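You operate a simulated robot arm through the tools that you are given. There is no shell and no other tool. Be economical: measure what you need, move in short steps, check, and stop when the job is done.

The job below is to be done with a simulated robot arm. You get a single attempt, and the scene is never put back.

Task
Centre the servo in the tester and stand it in the white tray.
Fine: switch on, turn the knob till the arm lies on its white mark, switch off, then take it out. Set down upright: red servo.

It is judged by the outcome, as a careful person would: the job done as asked, and still so three seconds after it is handed in. It fails if anything else is knocked over, pushed out of place, dropped, spilled or broken.

Robot
A 6-joint arm with a two-finger parallel gripper, fixed in place. Base frame: the origin is at the foot of the arm, x ahead of it, y to its left, z up; the work surface is at about z = 0. Readings come in mm, degrees, newtons and seconds.
With the tool pointing down near the work surface it reaches from about 140 to 580 mm from the base axis. Its first joint turns from -66.0 to 66.0 degrees. Payload 2.1 kg.
The TCP is the grasp point between the finger pads, 30 mm short of the fingertips. In the tool frame z runs along the fingers and y along their closing line. The gripper opens to 94 mm. The fingers are 28 mm wide and 10 mm thick; the gripper's body (50 by 96 mm) begins 55 mm behind the TCP.
Orientation is told as [roll, pitch, yaw] about the base's x, y, z axes, in that order, counted from this pose: with the fingers straight down and closing along the base's y, the tool's x points along the base's -x, its y along +y and its z along -z.

Tools
- The arm moves only by the tool drive_tool. Its argument "moves" is a list of rows, each a list of 7 numbers: the shift along the tool's x, y, z in mm, then the turn, a rotation vector about the tool's x, y, z in degrees, then the closure in counts, from 0 (fully open) to 255 (shut). In form: [[dx, dy, dz, rx, ry, rz, grip], ...]. A call has 1 to 8 rows; each row is the pose to reach, as a shift and turn from the pose commanded when the call began, along the tool's axes at that moment. A row lasts 0.2 s, in which the tool goes at most 50 mm and 8.6 degrees; a call with a longer step from one row to the next is refused whole, and so is a gripper value outside its range. A pose out of reach is approached as far as the arm can. The call stops where the force on the tool passes 40 N (or 10 N more than at its start, if that is more) or the arm is blocked; 0.2 s more then pass. Each finger travels about 72 mm/s and halts on what it meets, pressing with about 41 N; the grip force reading is that of the motor and also rises with nothing between the fingers. The clock runs only during rows and for 0.2 s after the last one: add rows that repeat a pose to give the fingers time. The reply holds the time, the measured pose of the TCP, the force on the tool along the base axes, the opening and the grip force, in the units named above and with some noise, with the torque about the TCP (base axes, N m) and any sound that the robot's microphone picked up.
- Cameras (640 x 400 px; columns grow to the right, rows downward): "scene" is fixed at [41.8, -358.7, 498]; the picture's right is [0.88, -0.48, 0.00], its down [-0.20, -0.38, -0.90] and it looks along [0.43, 0.79, -0.43] (base axes); focal length 320 px, centre (320, 200). "wrist" rides on the gripper at [76, 14, -102] in the tool frame; the picture's right is [-0.18, 0.98, 0.00], its down [-0.75, -0.14, -0.64] and it looks along [-0.63, -0.12, 0.77] (tool axes); focal length 243 px, centre (320, 200). There is no depth. A picture from a camera that has moved, and an enlarged one, comes with that camera's place and axes in the base frame and with its lens.
- snapshot(camera): a new picture of that camera. It takes no simulated time.
- inspect(camera, box): a new picture of the part [left, top, right, bottom] of that camera's present view, enlarged. It takes no simulated time.
- finish_job(): hands the job in; it is judged then, once.

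Work in short steps. Places have to be worked out from the pictures, the camera data and where the tool is seen: move nearer, look again, correct. Check each grasp and each placing, and mend what went wrong. You have 120 turns and 84 pictures in all, those below and enlarged ones among them. Open the gripper and draw the arm clear of the work before you hand the job in, unless the task says otherwise; then end with one line.

The tools are called after "Call:" by a JSON object that holds its "op" and its "data". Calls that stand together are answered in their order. drive_tool: Moves the arm, as the interface text tells. Its arguments: {"type":"object","properties":{"moves":{"type":"array","items":{"type":"array","items":{"type":"number"}}}},"required":["moves"]} The other tools are called the same way: snapshot (camera) takes a picture; inspect (camera, box) takes an enlarged picture of a part of a camera's view; finish_job () hands the job in.

At the start:

```text
clock: 0.0
position: [196.5, 235.3, 393.1]
ee_rot: [0.0, -0.1, -0.1]
contact_force: [0.0, 0.4, 0.1]
wrist_torque: [-0.02, -0.03, 0.02]
finger_gap: 94.1
finger_force: 0.1
```

scene: 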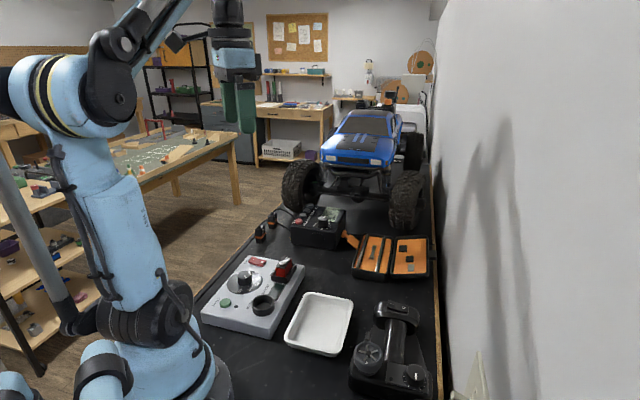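
wrist: 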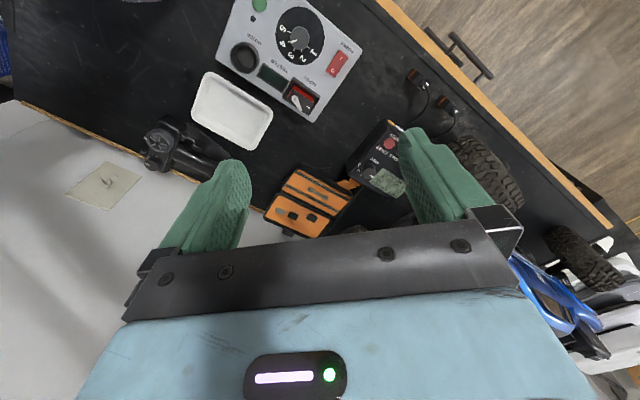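

I'll look closer at the tester and its surroundings in both cameras.

Call:
{"op": "inspect", "data": {"camera": "scene", "box": [190, 240, 370, 360]}}

Call:
{"op": "inspect", "data": {"camera": "wrist", "box": [180, 0, 380, 125]}}

```text
3.33 times, centred on (280, 300) of scene
camera zoom: at [41.8, -358.7, 498.0], right [0.88, -0.48, 0.0], down [-0.2, -0.38, -0.9], along [0.43, 0.79, -0.43], focal length 1065 px, centre (453, -133)
```

zoom: 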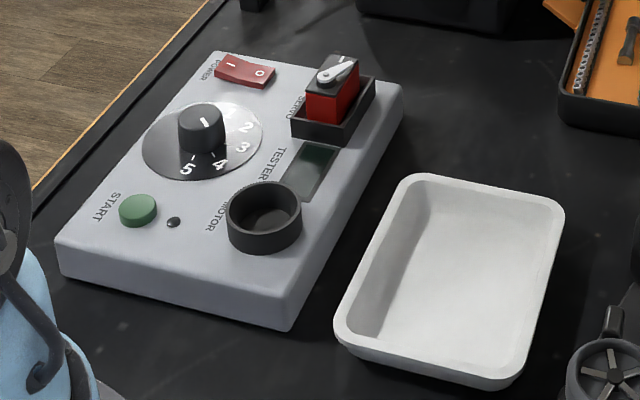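

```text
3.20 times, centred on (280, 62) of wrist
camera zoom: at [121.0, 248.5, 496.7], right [0.18, 0.98, 0.0], down [0.75, -0.14, 0.64], along [0.63, -0.12, -0.77], focal length 776 px, centre (448, 640)
```

zoom: 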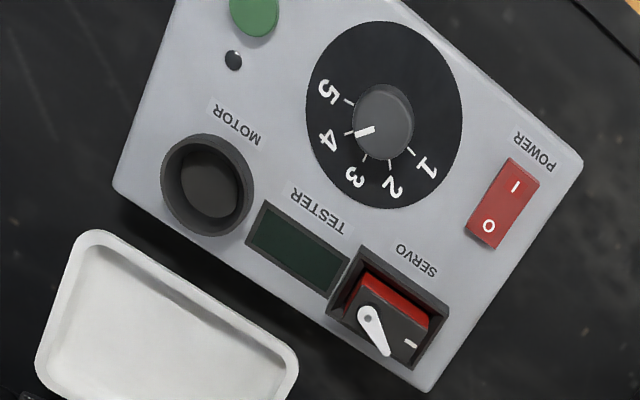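

The tester's yaw is about 45°. I put the rocker at about (210,262,35), the knob at (161,213,49) and the servo top at (251,194,63). I'll move above the rocker with yaw 45° and the gripper closed, then look again.

Call:
{"op": "drive_tool", "data": {"moves": [[-1, 6, 32, 0, 0, -7.5, 255], [-2, 12, 64, 0, 0, -15, 255], [-3, 18, 96, 0, 0, -22.5, 255], [-4, 24, 128, 0, 0, -30, 255], [-5, 30, 160, 0, 0, -37.5, 255], [-6, 35, 193, 0, 0, -45, 255], [-6, 35, 193, 0, 0, -45, 255]]}}

Call:
{"op": "snapshot", "data": {"camera": "wrist"}}

Call:
{"op": "inspect", "data": {"camera": "scene", "box": [190, 200, 370, 320]}}

```text
clock: 1.6
position: [201.6, 269.7, 202.5]
ee_rot: [-0.1, 0.1, 45.0]
contact_force: [0.9, 0.4, -0.7]
wrist_torque: [0.0, 0.01, -0.02]
finger_gap: 0.0
finger_force: 33.1
```

```text
79 pictures are left
camera wrist: at [139.0, 225.3, 303.8], right [-0.57, 0.82, 0.0], down [0.63, 0.43, 0.64], along [0.53, 0.36, -0.77], focal length 243 px, centre (320, 200)
```

wrist: 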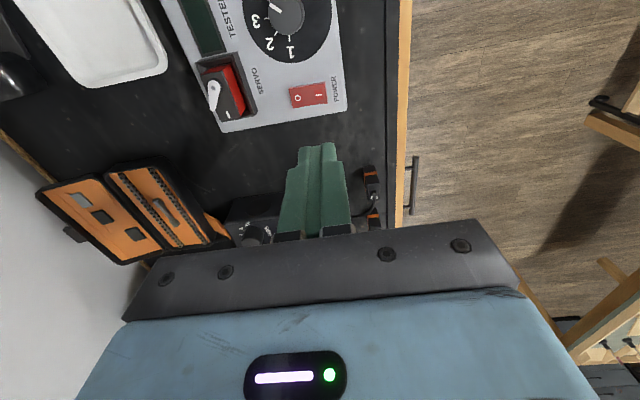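

```text
3.33 times, centred on (280, 260) of scene
camera zoom: at [41.8, -358.7, 498.0], right [0.88, -0.48, 0.0], down [-0.2, -0.38, -0.9], along [0.43, 0.79, -0.43], focal length 1065 px, centre (453, 0)
```

zoom: 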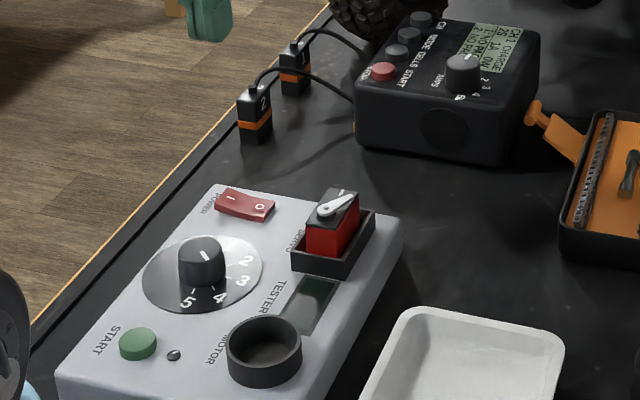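

The rocker is confirmed at about (211,260), and the fingertips are over its "I" end. I'll descend to just above it, then go down in small steps.

Call:
{"op": "drive_tool", "data": {"moves": [[0, 0, 40, 0, 0, 0, 255], [0, 0, 80, 0, 0, 0, 255], [0, 0, 110, 0, 0, 0, 255], [0, 0, 124, 0, 0, 0, 255], [0, 0, 124, 0, 0, 0, 255]]}}

Call:
{"op": "inspect", "data": {"camera": "scene", "box": [220, 220, 320, 300]}}

```text
clock: 2.8
position: [202.2, 271.7, 76.3]
ee_rot: [0.1, -0.1, 45.0]
contact_force: [0.5, -0.1, 0.9]
wrist_torque: [-0.02, -0.01, 0.01]
finger_gap: 0.0
finger_force: 33.2
```

```text
5.00 times, centred on (270, 260) of scene
camera zoom: at [41.8, -358.7, 498.0], right [0.88, -0.48, 0.0], down [-0.2, -0.38, -0.9], along [0.43, 0.79, -0.43], focal length 1598 px, centre (570, -100)
```

zoom: 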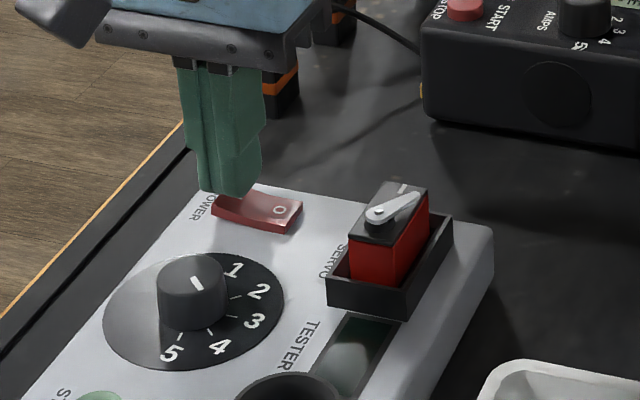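

The tips are just above the "I" end. I'll press down in 2 mm steps.

Call:
{"op": "drive_tool", "data": {"moves": [[0, 0, 2, 0, 0, 0, 255], [0, 0, 4, 0, 0, 0, 255], [0, 0, 6, 0, 0, 0, 255], [0, 0, 8, 0, 0, 0, 255], [0, 0, 10, 0, 0, 0, 255], [0, 0, 10, 0, 0, 0, 255]]}}

Call:
{"op": "inspect", "data": {"camera": "scene", "box": [220, 220, 320, 300]}}

```text
clock: 3.8
position: [203.2, 270.0, 72.1]
ee_rot: [-0.1, 0.1, 45.1]
contact_force: [-2.4, 0.0, 19.4]
wrist_torque: [-0.13, -0.06, 0.0]
finger_gap: 0.0
finger_force: 33.2
stopped in row 5: the force on the tool passed its limit at 52 N (the readings are from after the stop); the commanded pose is now the measured one
```

```text
5.00 times, centred on (270, 260) of scene
camera zoom: at [41.7, -358.8, 497.9], right [0.88, -0.48, 0.0], down [-0.2, -0.38, -0.9], along [0.43, 0.79, -0.43], focal length 1598 px, centre (570, -100)
```

zoom: 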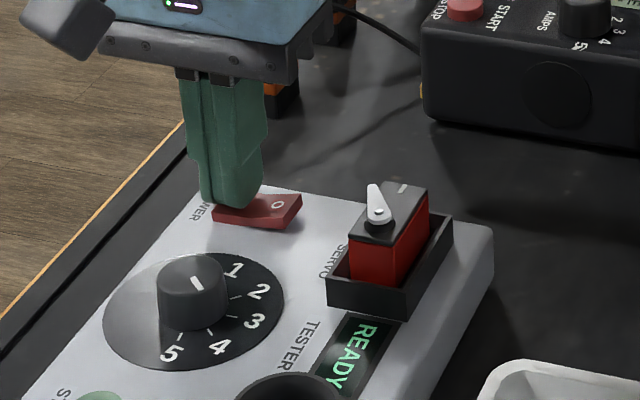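

The display reads READY and the servo arm has swung to follow the knob. I'll lift off and go over the knob at about (161,213), then open the gripper to look.

Call:
{"op": "drive_tool", "data": {"moves": [[0, 0, -30, 0, 0, 0, 255], [0, 0, -68, 0, 0, 0, 255], [35, 0, -68, 0, 0, 0, 200], [69, -10, -68, 0, 0, 0, 130], [69, -10, -68, 0, 0, 0, 130]]}}

Call:
{"op": "snapshot", "data": {"camera": "wrist"}}

Call:
{"op": "inspect", "data": {"camera": "scene", "box": [200, 220, 320, 300]}}

```text
clock: 5.0
position: [162.0, 216.8, 137.4]
ee_rot: [0.0, 0.2, 45.0]
contact_force: [-0.2, -0.5, 0.4]
wrist_torque: [-0.01, -0.01, -0.01]
finger_gap: 46.1
finger_force: 0.1
```

```text
75 pictures are left
camera wrist: at [98.0, 170.4, 240.7], right [-0.57, 0.82, 0.0], down [0.63, 0.43, 0.64], along [0.53, 0.36, -0.77], focal length 243 px, centre (320, 200)
```

wrist: 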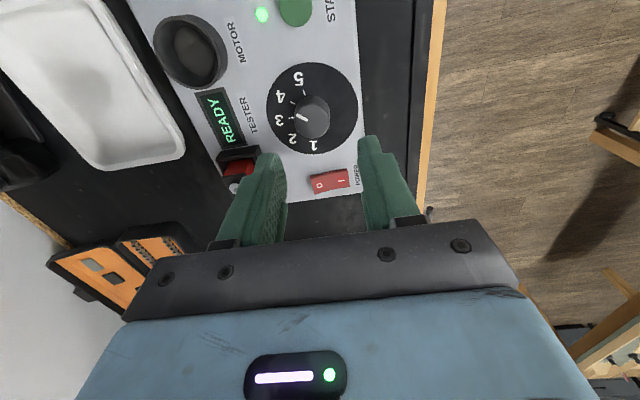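

```text
5.00 times, centred on (260, 260) of scene
camera zoom: at [41.8, -358.7, 498.0], right [0.88, -0.48, 0.0], down [-0.2, -0.38, -0.9], along [0.43, 0.79, -0.43], focal length 1598 px, centre (620, -100)
```

zoom: 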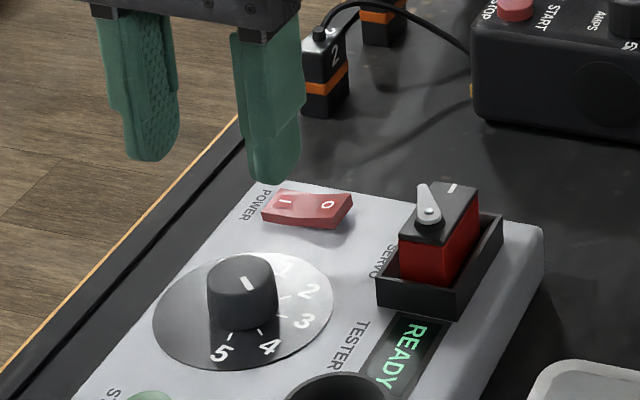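

From both views the knob's axis is at about (161,207), with its top near z 50. I'll shift over it and stop at tip height 70 for a check.

Call:
{"op": "drive_tool", "data": {"moves": [[4, -3, 10, 0, 0, 0, 120], [8, -6, 25, 0, 0, 0, 120], [8, -6, 37, 0, 0, 0, 120], [8, -6, 37, 0, 0, 0, 120]]}}

Call:
{"op": "inspect", "data": {"camera": "wrist", "box": [220, 20, 420, 145]}}

Call:
{"op": "inspect", "data": {"camera": "scene", "box": [200, 220, 320, 300]}}

```text
clock: 6.0
position: [160.8, 206.7, 101.5]
ee_rot: [0.0, 0.1, 45.1]
contact_force: [-0.2, 0.5, 0.7]
wrist_torque: [0.02, 0.01, 0.01]
finger_gap: 49.8
finger_force: 0.0
```

```text
3.20 times, centred on (320, 82) of wrist
camera zoom: at [96.4, 160.7, 204.1], right [-0.57, 0.82, 0.0], down [0.63, 0.43, 0.64], along [0.53, 0.36, -0.77], focal length 776 px, centre (320, 576)
```

zoom: 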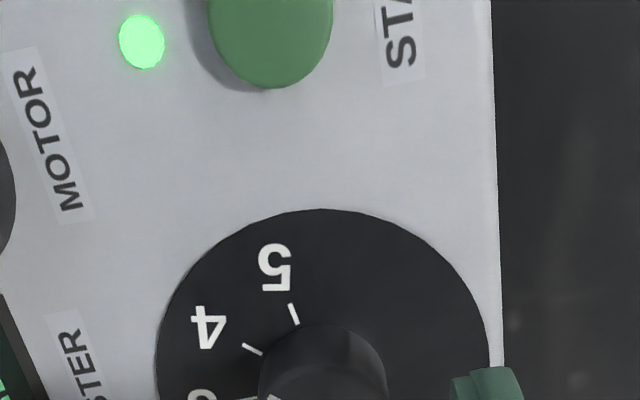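

```text
5.00 times, centred on (260, 260) of scene
camera zoom: at [41.8, -358.7, 498.0], right [0.88, -0.48, 0.0], down [-0.2, -0.38, -0.9], along [0.43, 0.79, -0.43], focal length 1598 px, centre (620, -100)
```

zoom: 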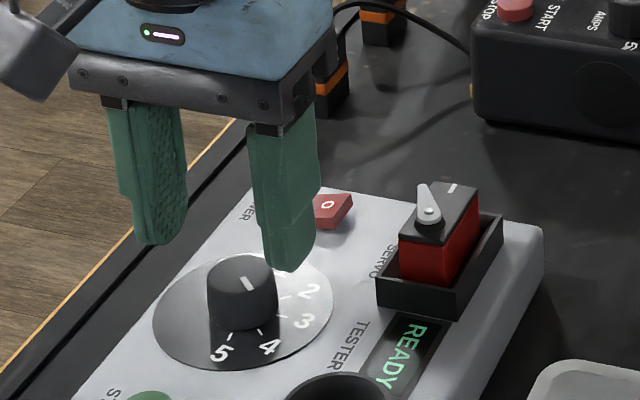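

The earlier crop missed the knob, so I'll enlarge the area between the fingers.

Call:
{"op": "inspect", "data": {"camera": "wrist", "box": [220, 75, 420, 200]}}

```text
3.20 times, centred on (320, 138) of wrist
camera zoom: at [96.4, 160.7, 204.1], right [-0.57, 0.82, 0.0], down [0.63, 0.43, 0.64], along [0.53, 0.36, -0.77], focal length 776 px, centre (320, 400)
```

zoom: 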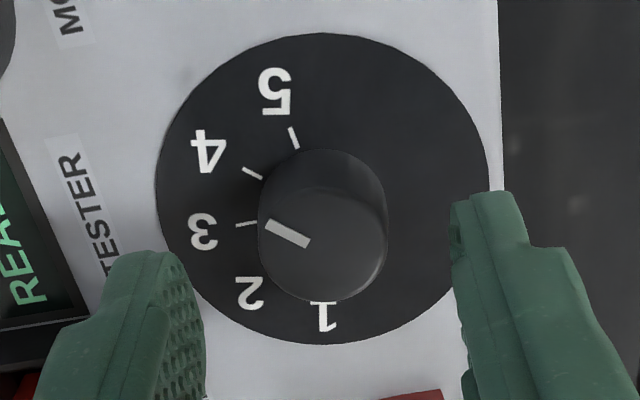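

The dial centre matches the tool axis to 1 mm (161,207). I'll descend so the tips are about 6 mm above the panel, then close on the knob.

Call:
{"op": "drive_tool", "data": {"moves": [[0, 0, 15, 0, 0, 0, 120], [0, 0, 28, 0, 0, 0, 120], [0, 0, 34, 0, 0, 0, 120], [0, 0, 34, 0, 0, 0, 160], [0, 0, 34, 0, 0, 0, 255], [0, 0, 34, 0, 0, 0, 255]]}}

Call:
{"op": "inspect", "data": {"camera": "scene", "box": [200, 220, 320, 300]}}

```text
clock: 7.4
position: [160.5, 205.2, 67.2]
ee_rot: [0.0, 0.1, 45.0]
contact_force: [-0.1, -0.3, 0.1]
wrist_torque: [0.11, 0.0, -0.03]
finger_gap: 28.7
finger_force: 41.4
```

```text
5.00 times, centred on (260, 260) of scene
camera zoom: at [41.8, -358.7, 498.0], right [0.88, -0.48, 0.0], down [-0.2, -0.38, -0.9], along [0.43, 0.79, -0.43], focal length 1598 px, centre (620, -100)
```

zoom: 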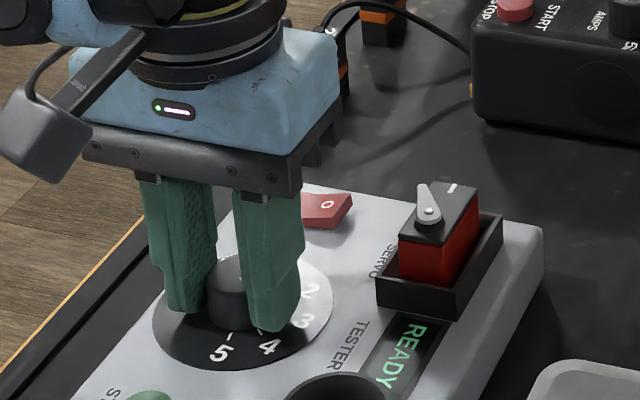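

The knob is gripped at 28.7 mm. As a trial I'll turn it 15° clockwise seen from above and watch the servo arm.

Call:
{"op": "drive_tool", "data": {"moves": [[0, 0, 0, 0, 0, 5, 255], [0, 0, 0, 0, 0, 10, 255], [0, 0, 0, 0, 0, 15, 255], [0, 0, 0, 0, 0, 15, 255]]}}

Call:
{"op": "inspect", "data": {"camera": "scene", "box": [255, 245, 315, 285]}}

```text
clock: 8.4
position: [158.8, 205.2, 68.9]
ee_rot: [0.2, 0.2, 30.0]
contact_force: [-12.5, 6.5, 13.5]
wrist_torque: [0.33, 0.12, 0.06]
finger_gap: 28.7
finger_force: 41.1
```

```text
10.00 times, centred on (285, 265) of scene
camera zoom: at [41.7, -358.7, 498.0], right [0.88, -0.48, 0.0], down [-0.2, -0.38, -0.9], along [0.43, 0.79, -0.43], focal length 3196 px, centre (670, -450)
```

zoom: 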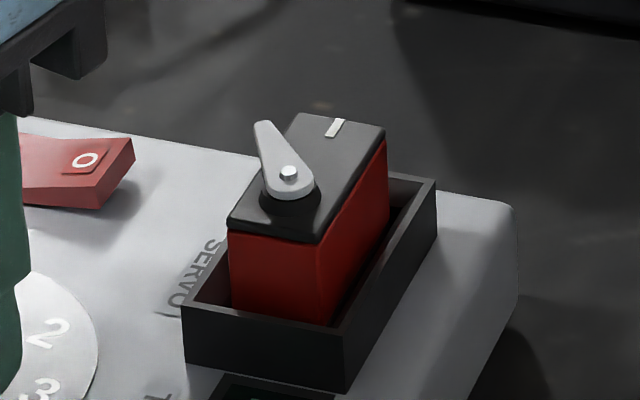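

The arm moved away from the mark, so I need the other direction. I'll go back 15° and then another 15° counter-clockwise.

Call:
{"op": "drive_tool", "data": {"moves": [[0, 0, 0, 0, 0, -6, 255], [0, 0, 0, 0, 0, -12, 255], [0, 0, 0, 0, 0, -18, 255], [0, 0, 0, 0, 0, -24, 255], [0, 0, 0, 0, 0, -30, 255], [0, 0, 0, 0, 0, -30, 255]]}}

Call:
{"op": "inspect", "data": {"camera": "scene", "box": [255, 245, 315, 285]}}

```text
clock: 9.8
position: [160.8, 205.2, 68.7]
ee_rot: [-0.1, 0.0, 60.1]
contact_force: [5.1, -10.4, 7.2]
wrist_torque: [-0.27, 0.01, -0.08]
finger_gap: 29.0
finger_force: 41.2
```

```text
10.00 times, centred on (285, 265) of scene
camera zoom: at [41.7, -358.7, 498.0], right [0.88, -0.48, 0.0], down [-0.2, -0.38, -0.9], along [0.43, 0.79, -0.43], focal length 3196 px, centre (670, -450)
```

zoom: 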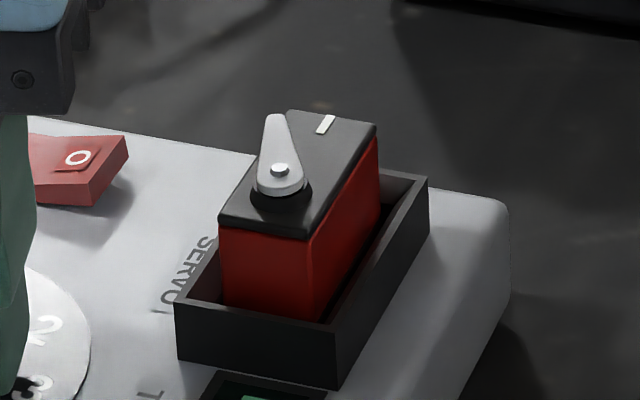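

The tester seems to have shifted slightly between pictures, so I'll compare the same crop as before.

Call:
{"op": "inspect", "data": {"camera": "scene", "box": [190, 240, 370, 360]}}

Call:
{"op": "inspect", "data": {"camera": "scene", "box": [200, 220, 320, 300]}}

```text
3.33 times, centred on (280, 300) of scene
camera zoom: at [41.7, -358.7, 498.0], right [0.88, -0.48, 0.0], down [-0.2, -0.38, -0.9], along [0.43, 0.79, -0.43], focal length 1065 px, centre (453, -133)
```

zoom: 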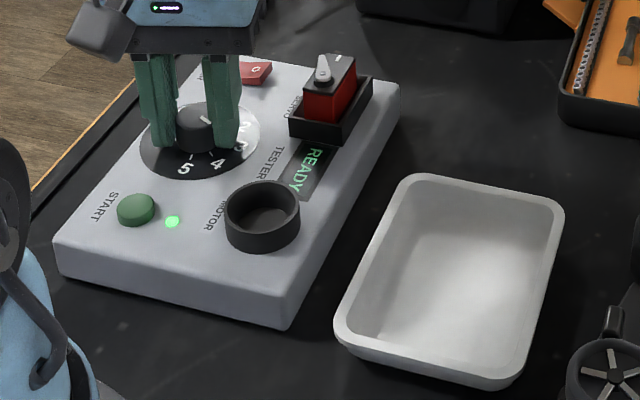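

```text
5.00 times, centred on (260, 260) of scene
camera zoom: at [41.7, -358.7, 498.0], right [0.88, -0.48, 0.0], down [-0.2, -0.38, -0.9], along [0.43, 0.79, -0.43], focal length 1598 px, centre (620, -100)
```

zoom: 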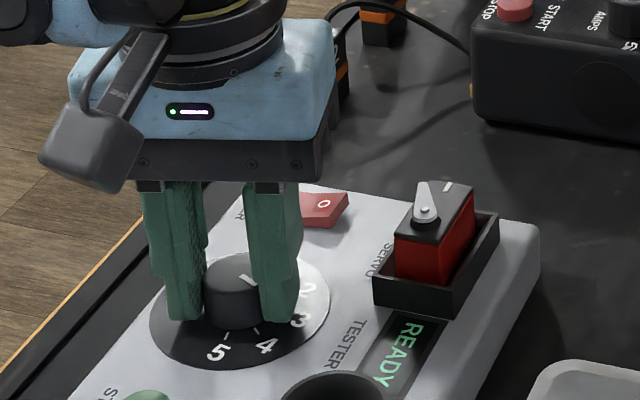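

The shift is only about 2 mm, caused by a slight offset between the tool axis and the knob axis. I'll check that alignment in the wrist view before turning further.

Call:
{"op": "inspect", "data": {"camera": "wrist", "box": [220, 75, 420, 200]}}

```text
3.20 times, centred on (320, 138) of wrist
camera zoom: at [110.1, 145.6, 170.0], right [-0.76, 0.65, 0.0], down [0.5, 0.58, 0.64], along [0.42, 0.49, -0.77], focal length 776 px, centre (320, 400)
```

zoom: 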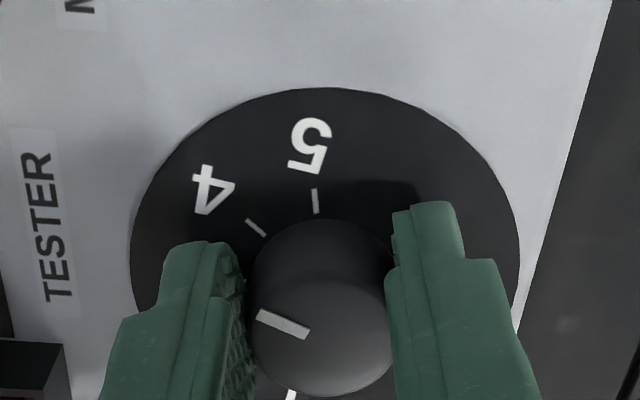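

The wrist view shows the knob axis about 6 mm from the TCP along tool −x, which explains the sideways push. I'll turn another 20° about the true knob axis and relieve the side load.

Call:
{"op": "drive_tool", "data": {"moves": [[0, -1, 1, 0, 0, -5, 255], [-0.1, -1.7, 1, 0, 0, -10, 255], [-0.2, -2.3, 1, 0, 0, -15, 255], [-0.4, -2.8, 1, 0, 0, -20, 255], [-0.4, -2.8, 1, 0, 0, -20, 255]]}}

Call:
{"op": "inspect", "data": {"camera": "scene", "box": [255, 245, 315, 285]}}

```text
clock: 11.0
position: [162.7, 205.1, 66.2]
ee_rot: [0.3, -0.2, 80.2]
contact_force: [-4.2, 8.9, 30.5]
wrist_torque: [0.42, 0.14, 0.01]
finger_gap: 28.8
finger_force: 40.5
```

```text
10.00 times, centred on (285, 265) of scene
camera zoom: at [41.7, -358.8, 497.9], right [0.88, -0.48, 0.0], down [-0.2, -0.38, -0.9], along [0.43, 0.79, -0.43], focal length 3196 px, centre (670, -450)
```

zoom: 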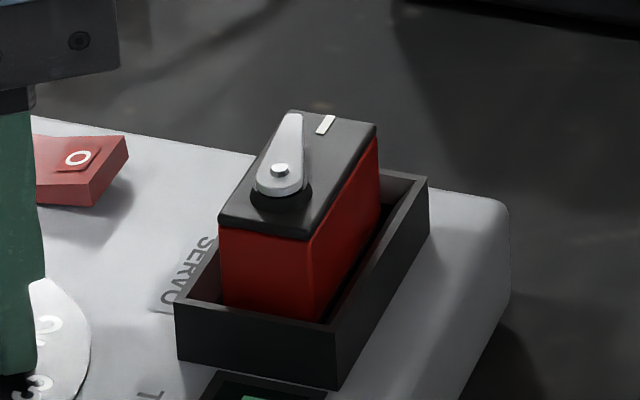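

The tester stayed put and the arm advanced about 13°, so the gain is about 0.63. Another 18° should come close, and I'll ease off the downward push.

Call:
{"op": "drive_tool", "data": {"moves": [[0, -0.3, -1, 0, 0, -4.5, 255], [-0.1, -0.7, -1.5, 0, 0, -9, 255], [-0.2, -1.1, -1.5, 0, 0, -13.5, 255], [-0.3, -1.4, -1.5, 0, 0, -18, 255], [-0.3, -1.4, -1.5, 0, 0, -18, 255]]}}

Call:
{"op": "inspect", "data": {"camera": "scene", "box": [255, 245, 315, 285]}}

Call:
{"op": "inspect", "data": {"camera": "scene", "box": [275, 250, 299, 270]}}

```text
clock: 12.2
position: [163.9, 204.0, 68.2]
ee_rot: [0.2, 0.0, 98.1]
contact_force: [-0.9, 0.4, -0.7]
wrist_torque: [0.08, 0.19, 0.0]
finger_gap: 28.7
finger_force: 40.9
```

```text
10.00 times, centred on (285, 265) of scene
camera zoom: at [41.8, -358.7, 498.0], right [0.88, -0.48, 0.0], down [-0.2, -0.38, -0.9], along [0.43, 0.79, -0.43], focal length 3196 px, centre (670, -450)
```

zoom: 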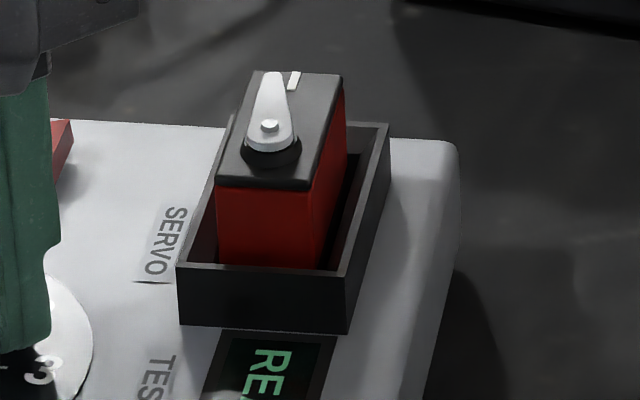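

```text
16.00 times, centred on (287, 260) of scene
camera zoom: at [41.8, -358.7, 498.0], right [0.88, -0.48, 0.0], down [-0.2, -0.38, -0.9], along [0.43, 0.79, -0.43], focal length 5114 px, centre (848, -760)
```

zoom: 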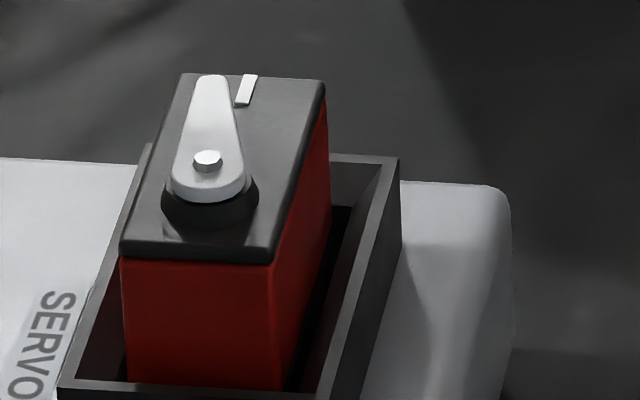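

The whole tester turned with the knob this time, because I had removed the downward load. I'll make the exact reverse move, still unloaded, to bring the tester back.

Call:
{"op": "drive_tool", "data": {"moves": [[0.1, 0.3, 0, 0, 0, 4.5, 255], [0.1, 0.7, 0, 0, 0, 9, 255], [0.1, 1.1, 0, 0, 0, 13.5, 255], [0.1, 1.4, 0, 0, 0, 18, 255], [0.1, 1.4, 0, 0, 0, 18, 255]]}}

Call:
{"op": "inspect", "data": {"camera": "scene", "box": [255, 245, 315, 285]}}

Call:
{"op": "inspect", "data": {"camera": "scene", "box": [190, 240, 370, 360]}}

```text
clock: 13.4
position: [161.8, 203.6, 67.7]
ee_rot: [0.1, 0.1, 80.0]
contact_force: [0.3, 0.7, -0.5]
wrist_torque: [0.16, 0.16, 0.0]
finger_gap: 28.4
finger_force: 41.0
```

```text
10.00 times, centred on (285, 265) of scene
camera zoom: at [41.8, -358.7, 498.0], right [0.88, -0.48, 0.0], down [-0.2, -0.38, -0.9], along [0.43, 0.79, -0.43], focal length 3196 px, centre (670, -450)
```

zoom: 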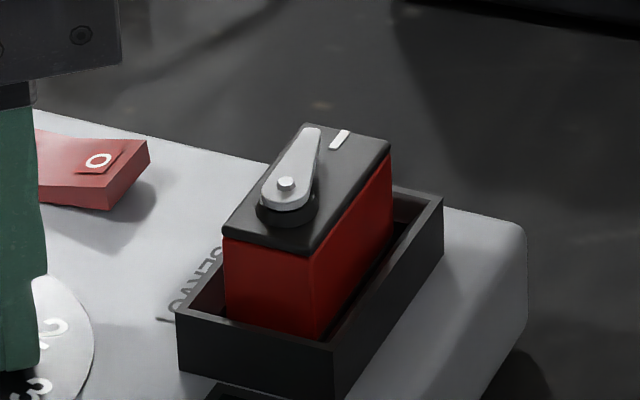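

```text
3.33 times, centred on (280, 300) of scene
camera zoom: at [41.8, -358.7, 498.0], right [0.88, -0.48, 0.0], down [-0.2, -0.38, -0.9], along [0.43, 0.79, -0.43], focal length 1065 px, centre (453, -133)
```

zoom: 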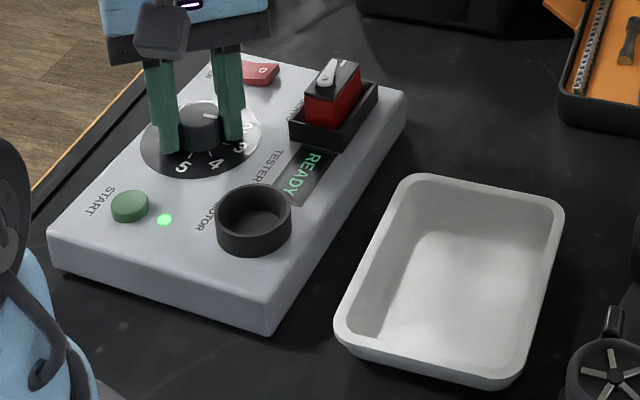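

The tester is back, now about 4° too far the other way. I'll turn 4.5° counter-clockwise unloaded to straighten it and check.

Call:
{"op": "drive_tool", "data": {"moves": [[0, -0.2, 0, 0, 0, -2.5, 255], [0, -0.4, 0, 0, 0, -4.5, 255], [0, -0.4, 0, 0, 0, -4.5, 255]]}}

Call:
{"op": "inspect", "data": {"camera": "scene", "box": [190, 240, 370, 360]}}

```text
clock: 14.2
position: [161.8, 203.1, 66.5]
ee_rot: [0.0, 0.1, 84.6]
contact_force: [0.6, 0.7, -0.6]
wrist_torque: [0.11, -0.08, -0.02]
finger_gap: 28.7
finger_force: 41.2
```

```text
3.33 times, centred on (280, 300) of scene
camera zoom: at [41.8, -358.7, 498.0], right [0.88, -0.48, 0.0], down [-0.2, -0.38, -0.9], along [0.43, 0.79, -0.43], focal length 1065 px, centre (453, -133)
```

zoom: 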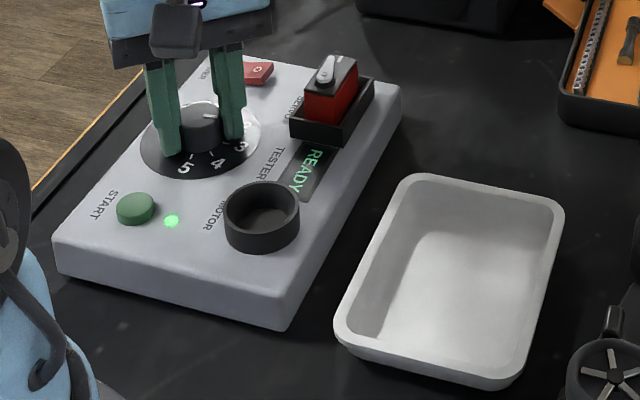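

The tester is back within a couple of mm of its original place. Now I'll press down about 1.5 mm to hold it and turn about the knob axis by 12°.

Call:
{"op": "drive_tool", "data": {"moves": [[0, 0, 1.2, 0, 0, 0, 255], [0, -0.4, 1.4, 0, 0, -4, 255], [-0.1, -0.8, 1.4, 0, 0, -8, 255], [-0.1, -1.2, 1.4, 0, 0, -12, 255], [-0.1, -1.2, 1.4, 0, 0, -12, 255]]}}

Call:
{"op": "inspect", "data": {"camera": "scene", "box": [255, 245, 315, 285]}}

```text
clock: 15.4
position: [164.3, 204.0, 67.3]
ee_rot: [0.3, 0.0, 96.6]
contact_force: [-4.6, 3.7, 23.7]
wrist_torque: [-0.33, 0.17, 0.02]
finger_gap: 28.5
finger_force: 41.1
```

```text
10.00 times, centred on (285, 265) of scene
camera zoom: at [41.7, -358.8, 497.9], right [0.88, -0.48, 0.0], down [-0.2, -0.38, -0.9], along [0.43, 0.79, -0.43], focal length 3196 px, centre (670, -450)
```

zoom: 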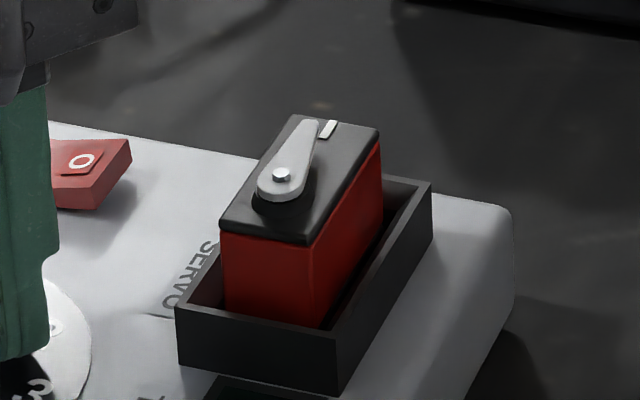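

Pressing worked: the tester stayed and the arm is about 4° short. I'll turn 6° more with the press held.

Call:
{"op": "drive_tool", "data": {"moves": [[0, -0.3, 0.3, 0, 0, -3, 255], [0, -0.6, 0.3, 0, 0, -6, 255], [0, -0.6, 0.3, 0, 0, -6, 255]]}}

Call:
{"op": "inspect", "data": {"camera": "scene", "box": [273, 250, 297, 270]}}

Call:
{"op": "snapshot", "data": {"camera": "wrist"}}

```text
clock: 16.2
position: [163.6, 204.2, 66.3]
ee_rot: [0.3, -0.1, 102.6]
contact_force: [-9.1, 1.9, 36.7]
wrist_torque: [0.17, 0.37, 0.04]
finger_gap: 28.7
finger_force: 41.3
```

```text
16.00 times, centred on (285, 260) of scene
camera zoom: at [41.7, -358.8, 497.9], right [0.88, -0.48, 0.0], down [-0.2, -0.38, -0.9], along [0.43, 0.79, -0.43], focal length 5114 px, centre (880, -760)
```

zoom: 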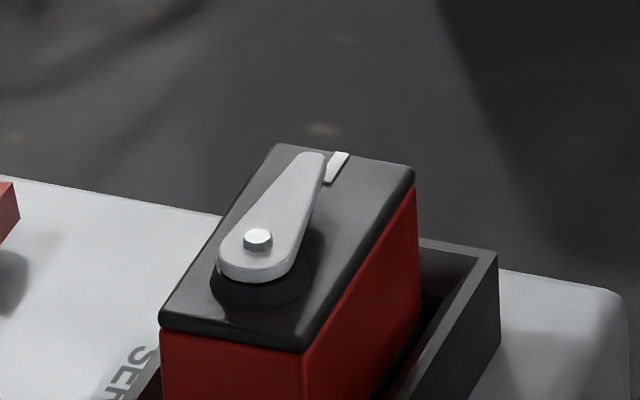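

```text
56 pictures are left
camera wrist: at [167.4, 125.6, 168.8], right [-1.0, -0.03, 0.0], down [-0.02, 0.77, 0.64], along [-0.02, 0.64, -0.77], focal length 243 px, centre (320, 200)
```

wrist: 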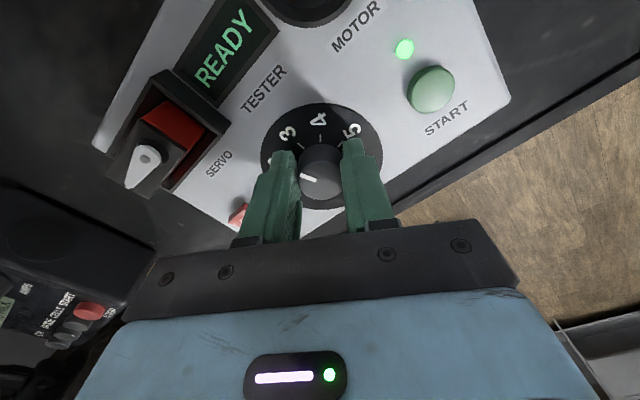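

The arm now looks almost on the mark. I'll check it from above with the wrist camera.

Call:
{"op": "inspect", "data": {"camera": "wrist", "box": [100, 100, 212, 170]}}

Call:
{"op": "inspect", "data": {"camera": "wrist", "box": [110, 125, 174, 205]}}

```text
5.71 times, centred on (156, 135) of wrist
camera zoom: at [167.4, 125.6, 168.8], right [-1.0, -0.03, 0.0], down [-0.02, 0.77, 0.64], along [-0.02, 0.64, -0.77], focal length 1386 px, centre (1257, 571)
```

zoom: 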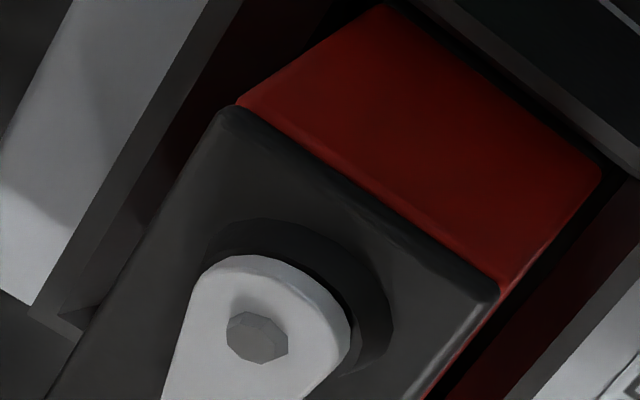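

```text
5.00 times, centred on (142, 165) of wrist
camera zoom: at [167.4, 125.6, 168.8], right [-1.0, -0.03, 0.0], down [-0.02, 0.77, 0.64], along [-0.02, 0.64, -0.77], focal length 1213 px, centre (1210, 375)
```

zoom: 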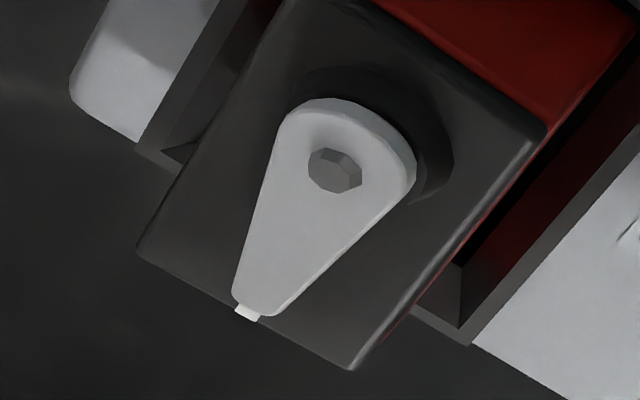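

Fitting the arm's edges in both views, it is within about 2–3° and needs slightly more the same way. I'll turn 4° more, easing the press a bit.

Call:
{"op": "drive_tool", "data": {"moves": [[0, -0.2, -0.4, 0, 0, -2, 255], [0, -0.3, -0.4, 0, 0, -4, 255], [0, -0.3, -0.4, 0, 0, -4, 255]]}}

Call:
{"op": "inspect", "data": {"camera": "scene", "box": [273, 250, 297, 270]}}

Call:
{"op": "inspect", "data": {"camera": "wrist", "box": [90, 115, 218, 195]}}

```text
clock: 17.0
position: [164.6, 203.3, 66.2]
ee_rot: [0.1, 0.0, 106.5]
contact_force: [0.5, 0.1, -0.2]
wrist_torque: [0.14, 0.18, 0.04]
finger_gap: 28.6
finger_force: 41.1
```

```text
16.00 times, centred on (285, 260) of scene
camera zoom: at [41.8, -358.7, 498.0], right [0.88, -0.48, 0.0], down [-0.2, -0.38, -0.9], along [0.43, 0.79, -0.43], focal length 5114 px, centre (880, -760)
```

zoom: 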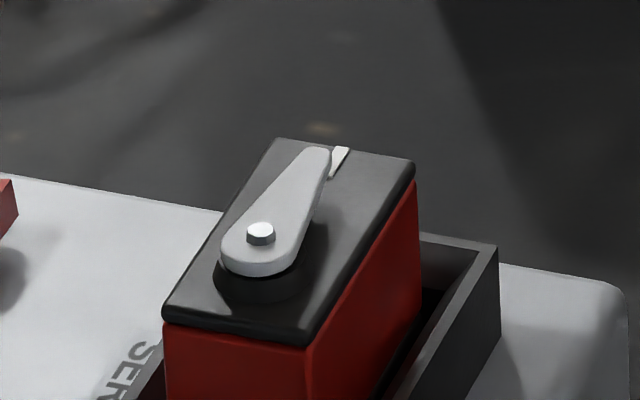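

```text
5.00 times, centred on (154, 155) of wrist
camera zoom: at [173.2, 126.1, 169.2], right [-0.99, -0.1, 0.0], down [-0.08, 0.76, 0.64], along [-0.07, 0.64, -0.77], focal length 1213 px, centre (1150, 425)
```

zoom: 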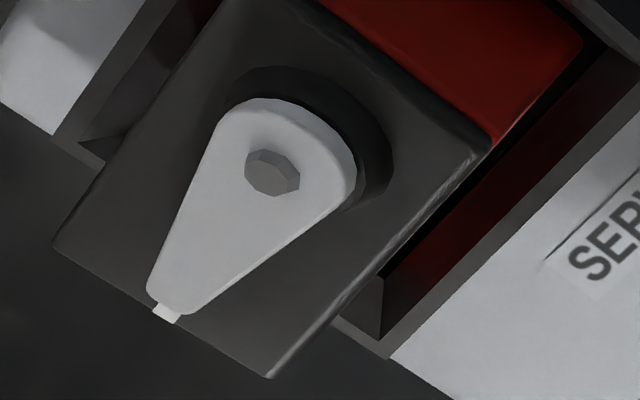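

Arm and mark agree within about 1° in both views. I'll release the knob and lift straight up.

Call:
{"op": "drive_tool", "data": {"moves": [[0, 0, 0, 0, 0, 0, 200], [0, 0, 0, 0, 0, 0, 130], [0, 0, 0, 0, 0, 0, 120], [0, 0, -30, 0, 0, 0, 120], [0, 0, -70, 0, 0, 0, 120], [0, 0, -70, 0, 0, 0, 120]]}}

Call:
{"op": "inspect", "data": {"camera": "scene", "box": [273, 250, 297, 270]}}

Call:
{"op": "inspect", "data": {"camera": "scene", "box": [190, 240, 370, 360]}}

Call:
{"op": "snapshot", "data": {"camera": "wrist"}}

```text
clock: 18.4
position: [166.3, 204.6, 137.2]
ee_rot: [0.1, 0.0, 106.5]
contact_force: [0.5, 0.4, -1.1]
wrist_torque: [0.01, -0.01, 0.03]
finger_gap: 49.7
finger_force: 0.0
```

```text
16.00 times, centred on (285, 260) of scene
camera zoom: at [41.8, -358.7, 498.0], right [0.88, -0.48, 0.0], down [-0.2, -0.38, -0.9], along [0.43, 0.79, -0.43], focal length 5114 px, centre (880, -760)
```

zoom: 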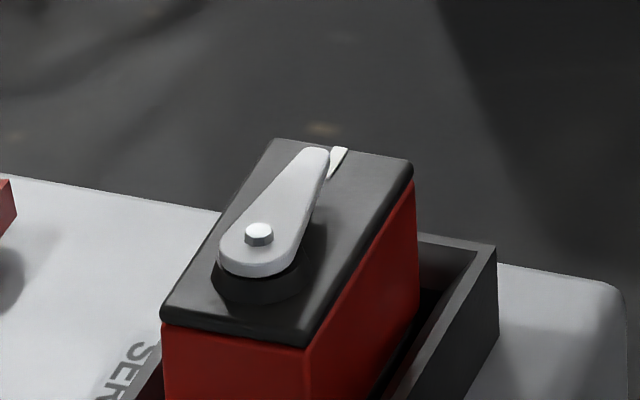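

```text
3.33 times, centred on (280, 300) of scene
camera zoom: at [41.8, -358.7, 498.0], right [0.88, -0.48, 0.0], down [-0.2, -0.38, -0.9], along [0.43, 0.79, -0.43], focal length 1065 px, centre (453, -133)
```

zoom: 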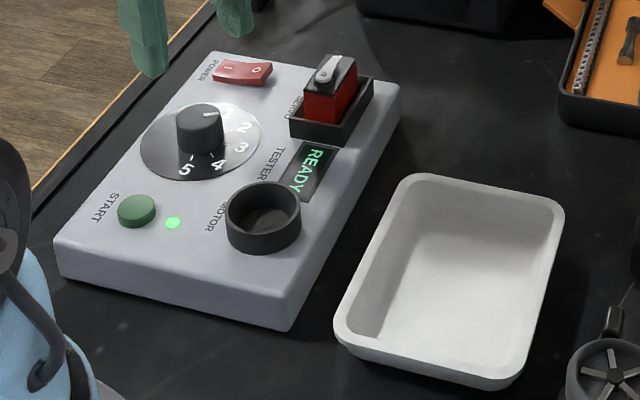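

```text
49 pictures are left
camera wrist: at [173.9, 126.0, 239.7], right [-0.99, -0.1, 0.0], down [-0.08, 0.76, 0.64], along [-0.07, 0.64, -0.77], focal length 243 px, centre (320, 200)
```

wrist: 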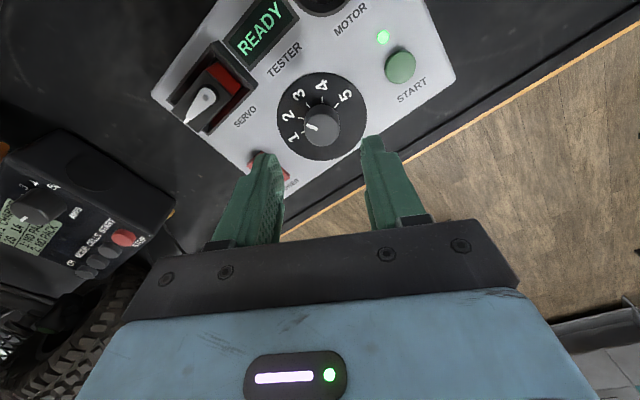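

Released cleanly: the arm is on the mark and the tester is essentially in its place. Next I'll go over the rocker's "O" end at about (217,254) with yaw 45°, closing the fingers.

Call:
{"op": "drive_tool", "data": {"moves": [[-4, -8, -3, 0, 0, 7.7, 160], [-8, -16, -3, 0, 0, 15.4, 200], [-12, -24, -3, 0, 0, 23.1, 255], [-16, -32, -3, 0, 0, 30.8, 255], [-20, -40, -3, 0, 0, 38.5, 255], [-24, -48, -3, 0, 0, 46.2, 255], [-28, -56, -3, 0, 0, 53.9, 255], [-32.5, -62.8, -3, 0, 0, 61.5, 255]]}}

Call:
{"op": "snapshot", "data": {"camera": "wrist"}}

Call:
{"op": "inspect", "data": {"camera": "wrist", "box": [180, 60, 340, 160]}}

```text
clock: 20.2
position: [216.1, 253.8, 139.1]
ee_rot: [0.0, 0.1, 44.9]
contact_force: [-0.7, -0.8, 0.0]
wrist_torque: [0.04, 0.01, 0.02]
finger_gap: 0.1
finger_force: 33.3
```

```text
48 pictures are left
camera wrist: at [152.4, 208.6, 242.0], right [-0.56, 0.83, 0.0], down [0.63, 0.43, 0.64], along [0.53, 0.36, -0.77], focal length 243 px, centre (320, 200)
```

wrist: 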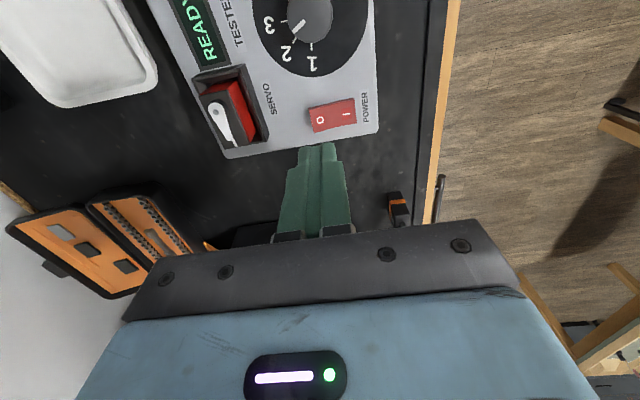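

```text
4.00 times, centred on (260, 110) of wrist
camera zoom: at [152.4, 208.6, 242.0], right [-0.56, 0.83, 0.0], down [0.63, 0.43, 0.64], along [0.53, 0.36, -0.77], focal length 970 px, centre (560, 560)
```

zoom: 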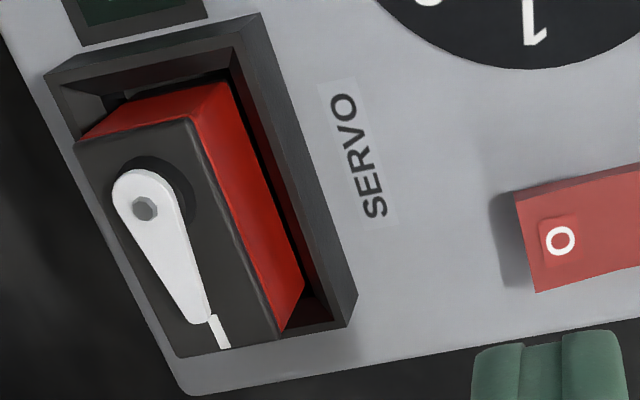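

The arm still lies on the mark from this view, and the fingertips are centred over the "O". I'll descend and press.

Call:
{"op": "drive_tool", "data": {"moves": [[0, 0, 35, 0, 0, 0, 255], [0, 0, 60, 0, 0, 0, 255], [0, 0, 64, 0, 0, 0, 255], [0, 0, 66, 0, 0, 0, 255], [0, 0, 68, 0, 0, 0, 255], [0, 0, 70, 0, 0, 0, 255], [0, 0, 71.5, 0, 0, 0, 255], [0, 0, 73, 0, 0, 0, 255]]}}

Call:
{"op": "inspect", "data": {"camera": "scene", "box": [220, 220, 320, 300]}}

```text
clock: 21.7
position: [216.6, 252.9, 71.4]
ee_rot: [-0.1, 0.2, 45.1]
contact_force: [0.0, -1.6, 22.3]
wrist_torque: [0.11, 0.12, 0.03]
finger_gap: 0.0
finger_force: 32.8
stopped in row 7: the force on the tool passed its limit at 53 N (the readings are from after the stop); the commanded pose is now the measured one
```

```text
5.00 times, centred on (270, 260) of scene
camera zoom: at [41.7, -358.8, 497.9], right [0.88, -0.48, 0.0], down [-0.2, -0.38, -0.9], along [0.43, 0.79, -0.43], focal length 1598 px, centre (570, -100)
```

zoom: 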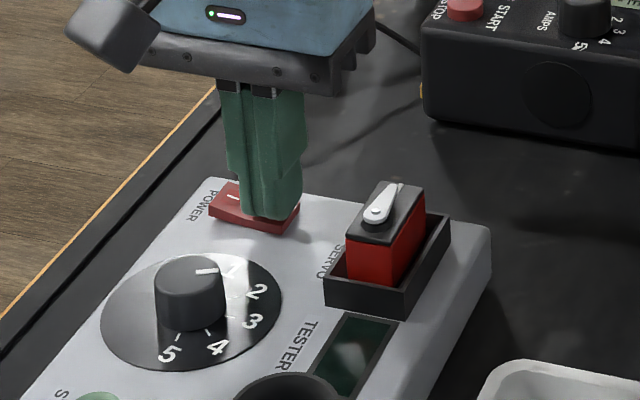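

It is off: the display went dark and the arm is still on its mark. I'll lift and move over the servo at about (249,195) with the gripper open at about 50 mm.

Call:
{"op": "drive_tool", "data": {"moves": [[0, 0, -35, 0, 0, 0, 255], [0, 0, -78, 0, 0, 0, 230], [6, -22, -78, 0, 0, 0, 180], [12, -44, -78, 0, 0, 0, 130], [18, -64, -78, 0, 0, 0, 120], [18, -64, -78, 0, 0, 0, 120]]}}

Call:
{"op": "inspect", "data": {"camera": "wrist", "box": [220, 60, 420, 185]}}

Call:
{"op": "inspect", "data": {"camera": "scene", "box": [240, 200, 330, 300]}}

```text
clock: 23.1
position: [248.6, 195.5, 148.7]
ee_rot: [-0.1, 0.3, 45.0]
contact_force: [0.2, -0.5, 0.2]
wrist_torque: [0.01, 0.0, 0.0]
finger_gap: 49.7
finger_force: 0.0
```

```text
3.20 times, centred on (320, 122) of wrist
camera zoom: at [185.5, 150.5, 251.1], right [-0.56, 0.83, 0.0], down [0.63, 0.43, 0.64], along [0.53, 0.36, -0.77], focal length 776 px, centre (320, 448)
```

zoom: 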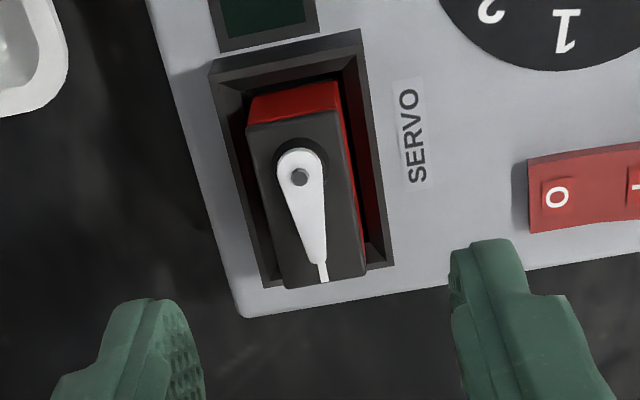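

```text
4.00 times, centred on (285, 250) of scene
camera zoom: at [41.8, -358.7, 498.0], right [0.88, -0.48, 0.0], down [-0.2, -0.38, -0.9], along [0.43, 0.79, -0.43], focal length 1278 px, centre (460, 0)
```

zoom: 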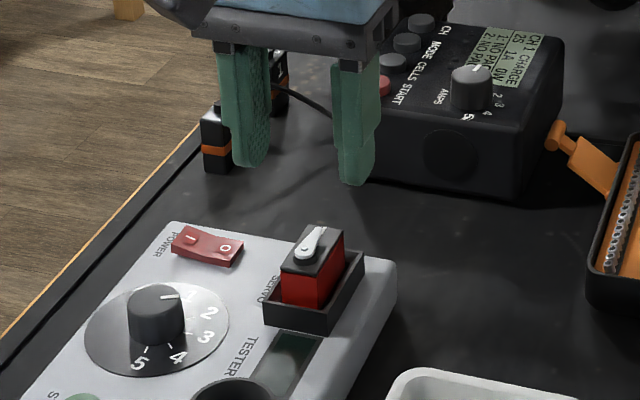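

The servo is about 3.5 mm to tool −y, with its top near z 63 and the cradle rim near z 41. I'll correct and descend to tip height of about 48, then check.

Call:
{"op": "drive_tool", "data": {"moves": [[1.5, -3.5, 15, 0, 0, 0, 147], [1.5, -3.5, 40, 0, 0, 0, 147], [1.5, -3.5, 60, 0, 0, 0, 147], [1.5, -3.5, 70, 0, 0, 0, 147], [1.5, -3.5, 70, 0, 0, 0, 147]]}}

Call:
{"op": "inspect", "data": {"camera": "wrist", "box": [220, 75, 420, 200]}}

Call:
{"op": "inspect", "data": {"camera": "scene", "box": [250, 230, 322, 290]}}

```text
clock: 24.3
position: [250.2, 192.0, 78.5]
ee_rot: [0.1, 0.1, 44.9]
contact_force: [0.5, -0.2, 0.2]
wrist_torque: [-0.01, -0.01, 0.03]
finger_gap: 39.9
finger_force: 0.1
```

```text
3.20 times, centred on (320, 138) of wrist
camera zoom: at [186.2, 146.7, 181.2], right [-0.56, 0.83, 0.0], down [0.63, 0.43, 0.64], along [0.53, 0.36, -0.77], focal length 776 px, centre (320, 400)
```

zoom: 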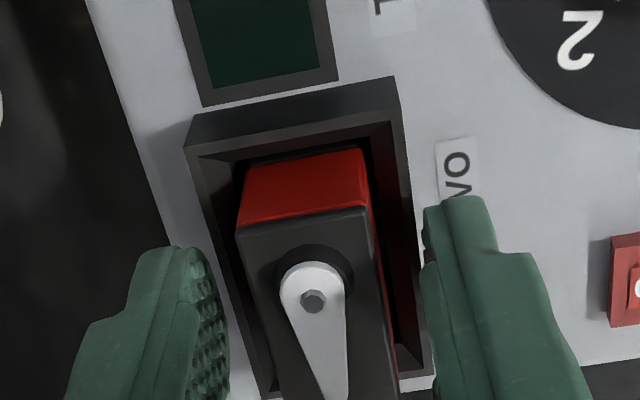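

```text
6.67 times, centred on (286, 260) of scene
camera zoom: at [41.8, -358.7, 498.0], right [0.88, -0.48, 0.0], down [-0.2, -0.38, -0.9], along [0.43, 0.79, -0.43], focal length 2131 px, centre (547, -200)
```

zoom: 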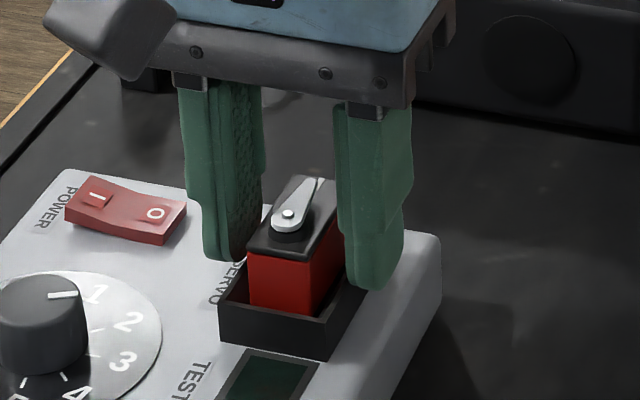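

The fingers straddle the servo well. I'll lower 2.5 mm more and close.

Call:
{"op": "drive_tool", "data": {"moves": [[0, 0, 2.5, 0, 0, 0, 147], [0, 0, 2.5, 0, 0, 0, 200], [0, 0, 2.5, 0, 0, 0, 255], [0, 0, 2.5, 0, 0, 0, 255], [0, 0, 2.5, 0, 0, 0, 255]]}}

Call:
{"op": "inspect", "data": {"camera": "scene", "box": [250, 230, 322, 290]}}

```text
clock: 25.5
position: [249.5, 191.7, 77.4]
ee_rot: [0.0, 0.1, 44.9]
contact_force: [-4.4, 6.4, 17.1]
wrist_torque: [-0.23, 0.61, 0.45]
finger_gap: 37.5
finger_force: 40.9
```

```text
6.67 times, centred on (286, 260) of scene
camera zoom: at [41.7, -358.7, 498.0], right [0.88, -0.48, 0.0], down [-0.2, -0.38, -0.9], along [0.43, 0.79, -0.43], focal length 2131 px, centre (547, -200)
```

zoom: 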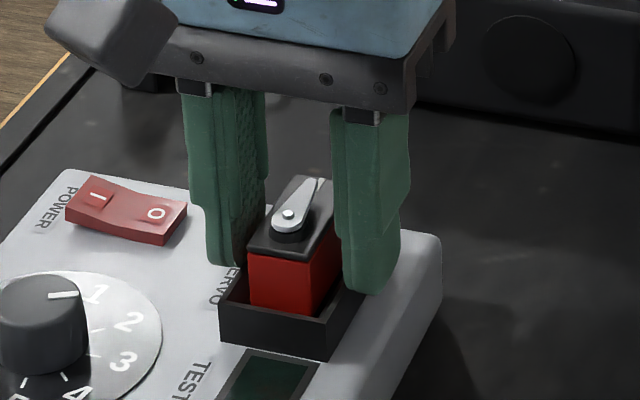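

The fingers met the cradle wall, so the rim is higher than I judged (about 47). I'll open, raise to tip height of about 51, and close again.

Call:
{"op": "drive_tool", "data": {"moves": [[0, 0, 0, 0, 0, 0, 140], [0, 0, -5, 0, 0, 0, 140], [0, 0, -5, 0, 0, 0, 140], [0, 0, -5, 0, 0, 0, 255], [0, 0, -5, 0, 0, 0, 255], [0, 0, -5, 0, 0, 0, 255]]}}

Call:
{"op": "inspect", "data": {"camera": "scene", "box": [250, 230, 322, 290]}}

```text
clock: 26.9
position: [249.2, 191.8, 81.4]
ee_rot: [-0.1, 0.2, 45.0]
contact_force: [0.5, 0.8, 1.0]
wrist_torque: [-0.01, 0.03, 0.02]
finger_gap: 20.8
finger_force: 40.8
```

```text
6.67 times, centred on (286, 260) of scene
camera zoom: at [41.8, -358.7, 498.0], right [0.88, -0.48, 0.0], down [-0.2, -0.38, -0.9], along [0.43, 0.79, -0.43], focal length 2131 px, centre (547, -200)
```

zoom: 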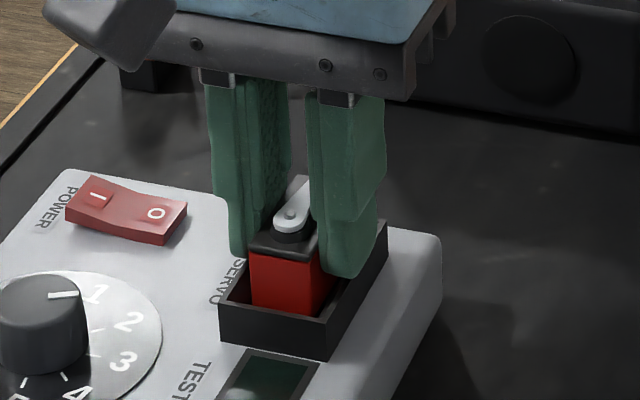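

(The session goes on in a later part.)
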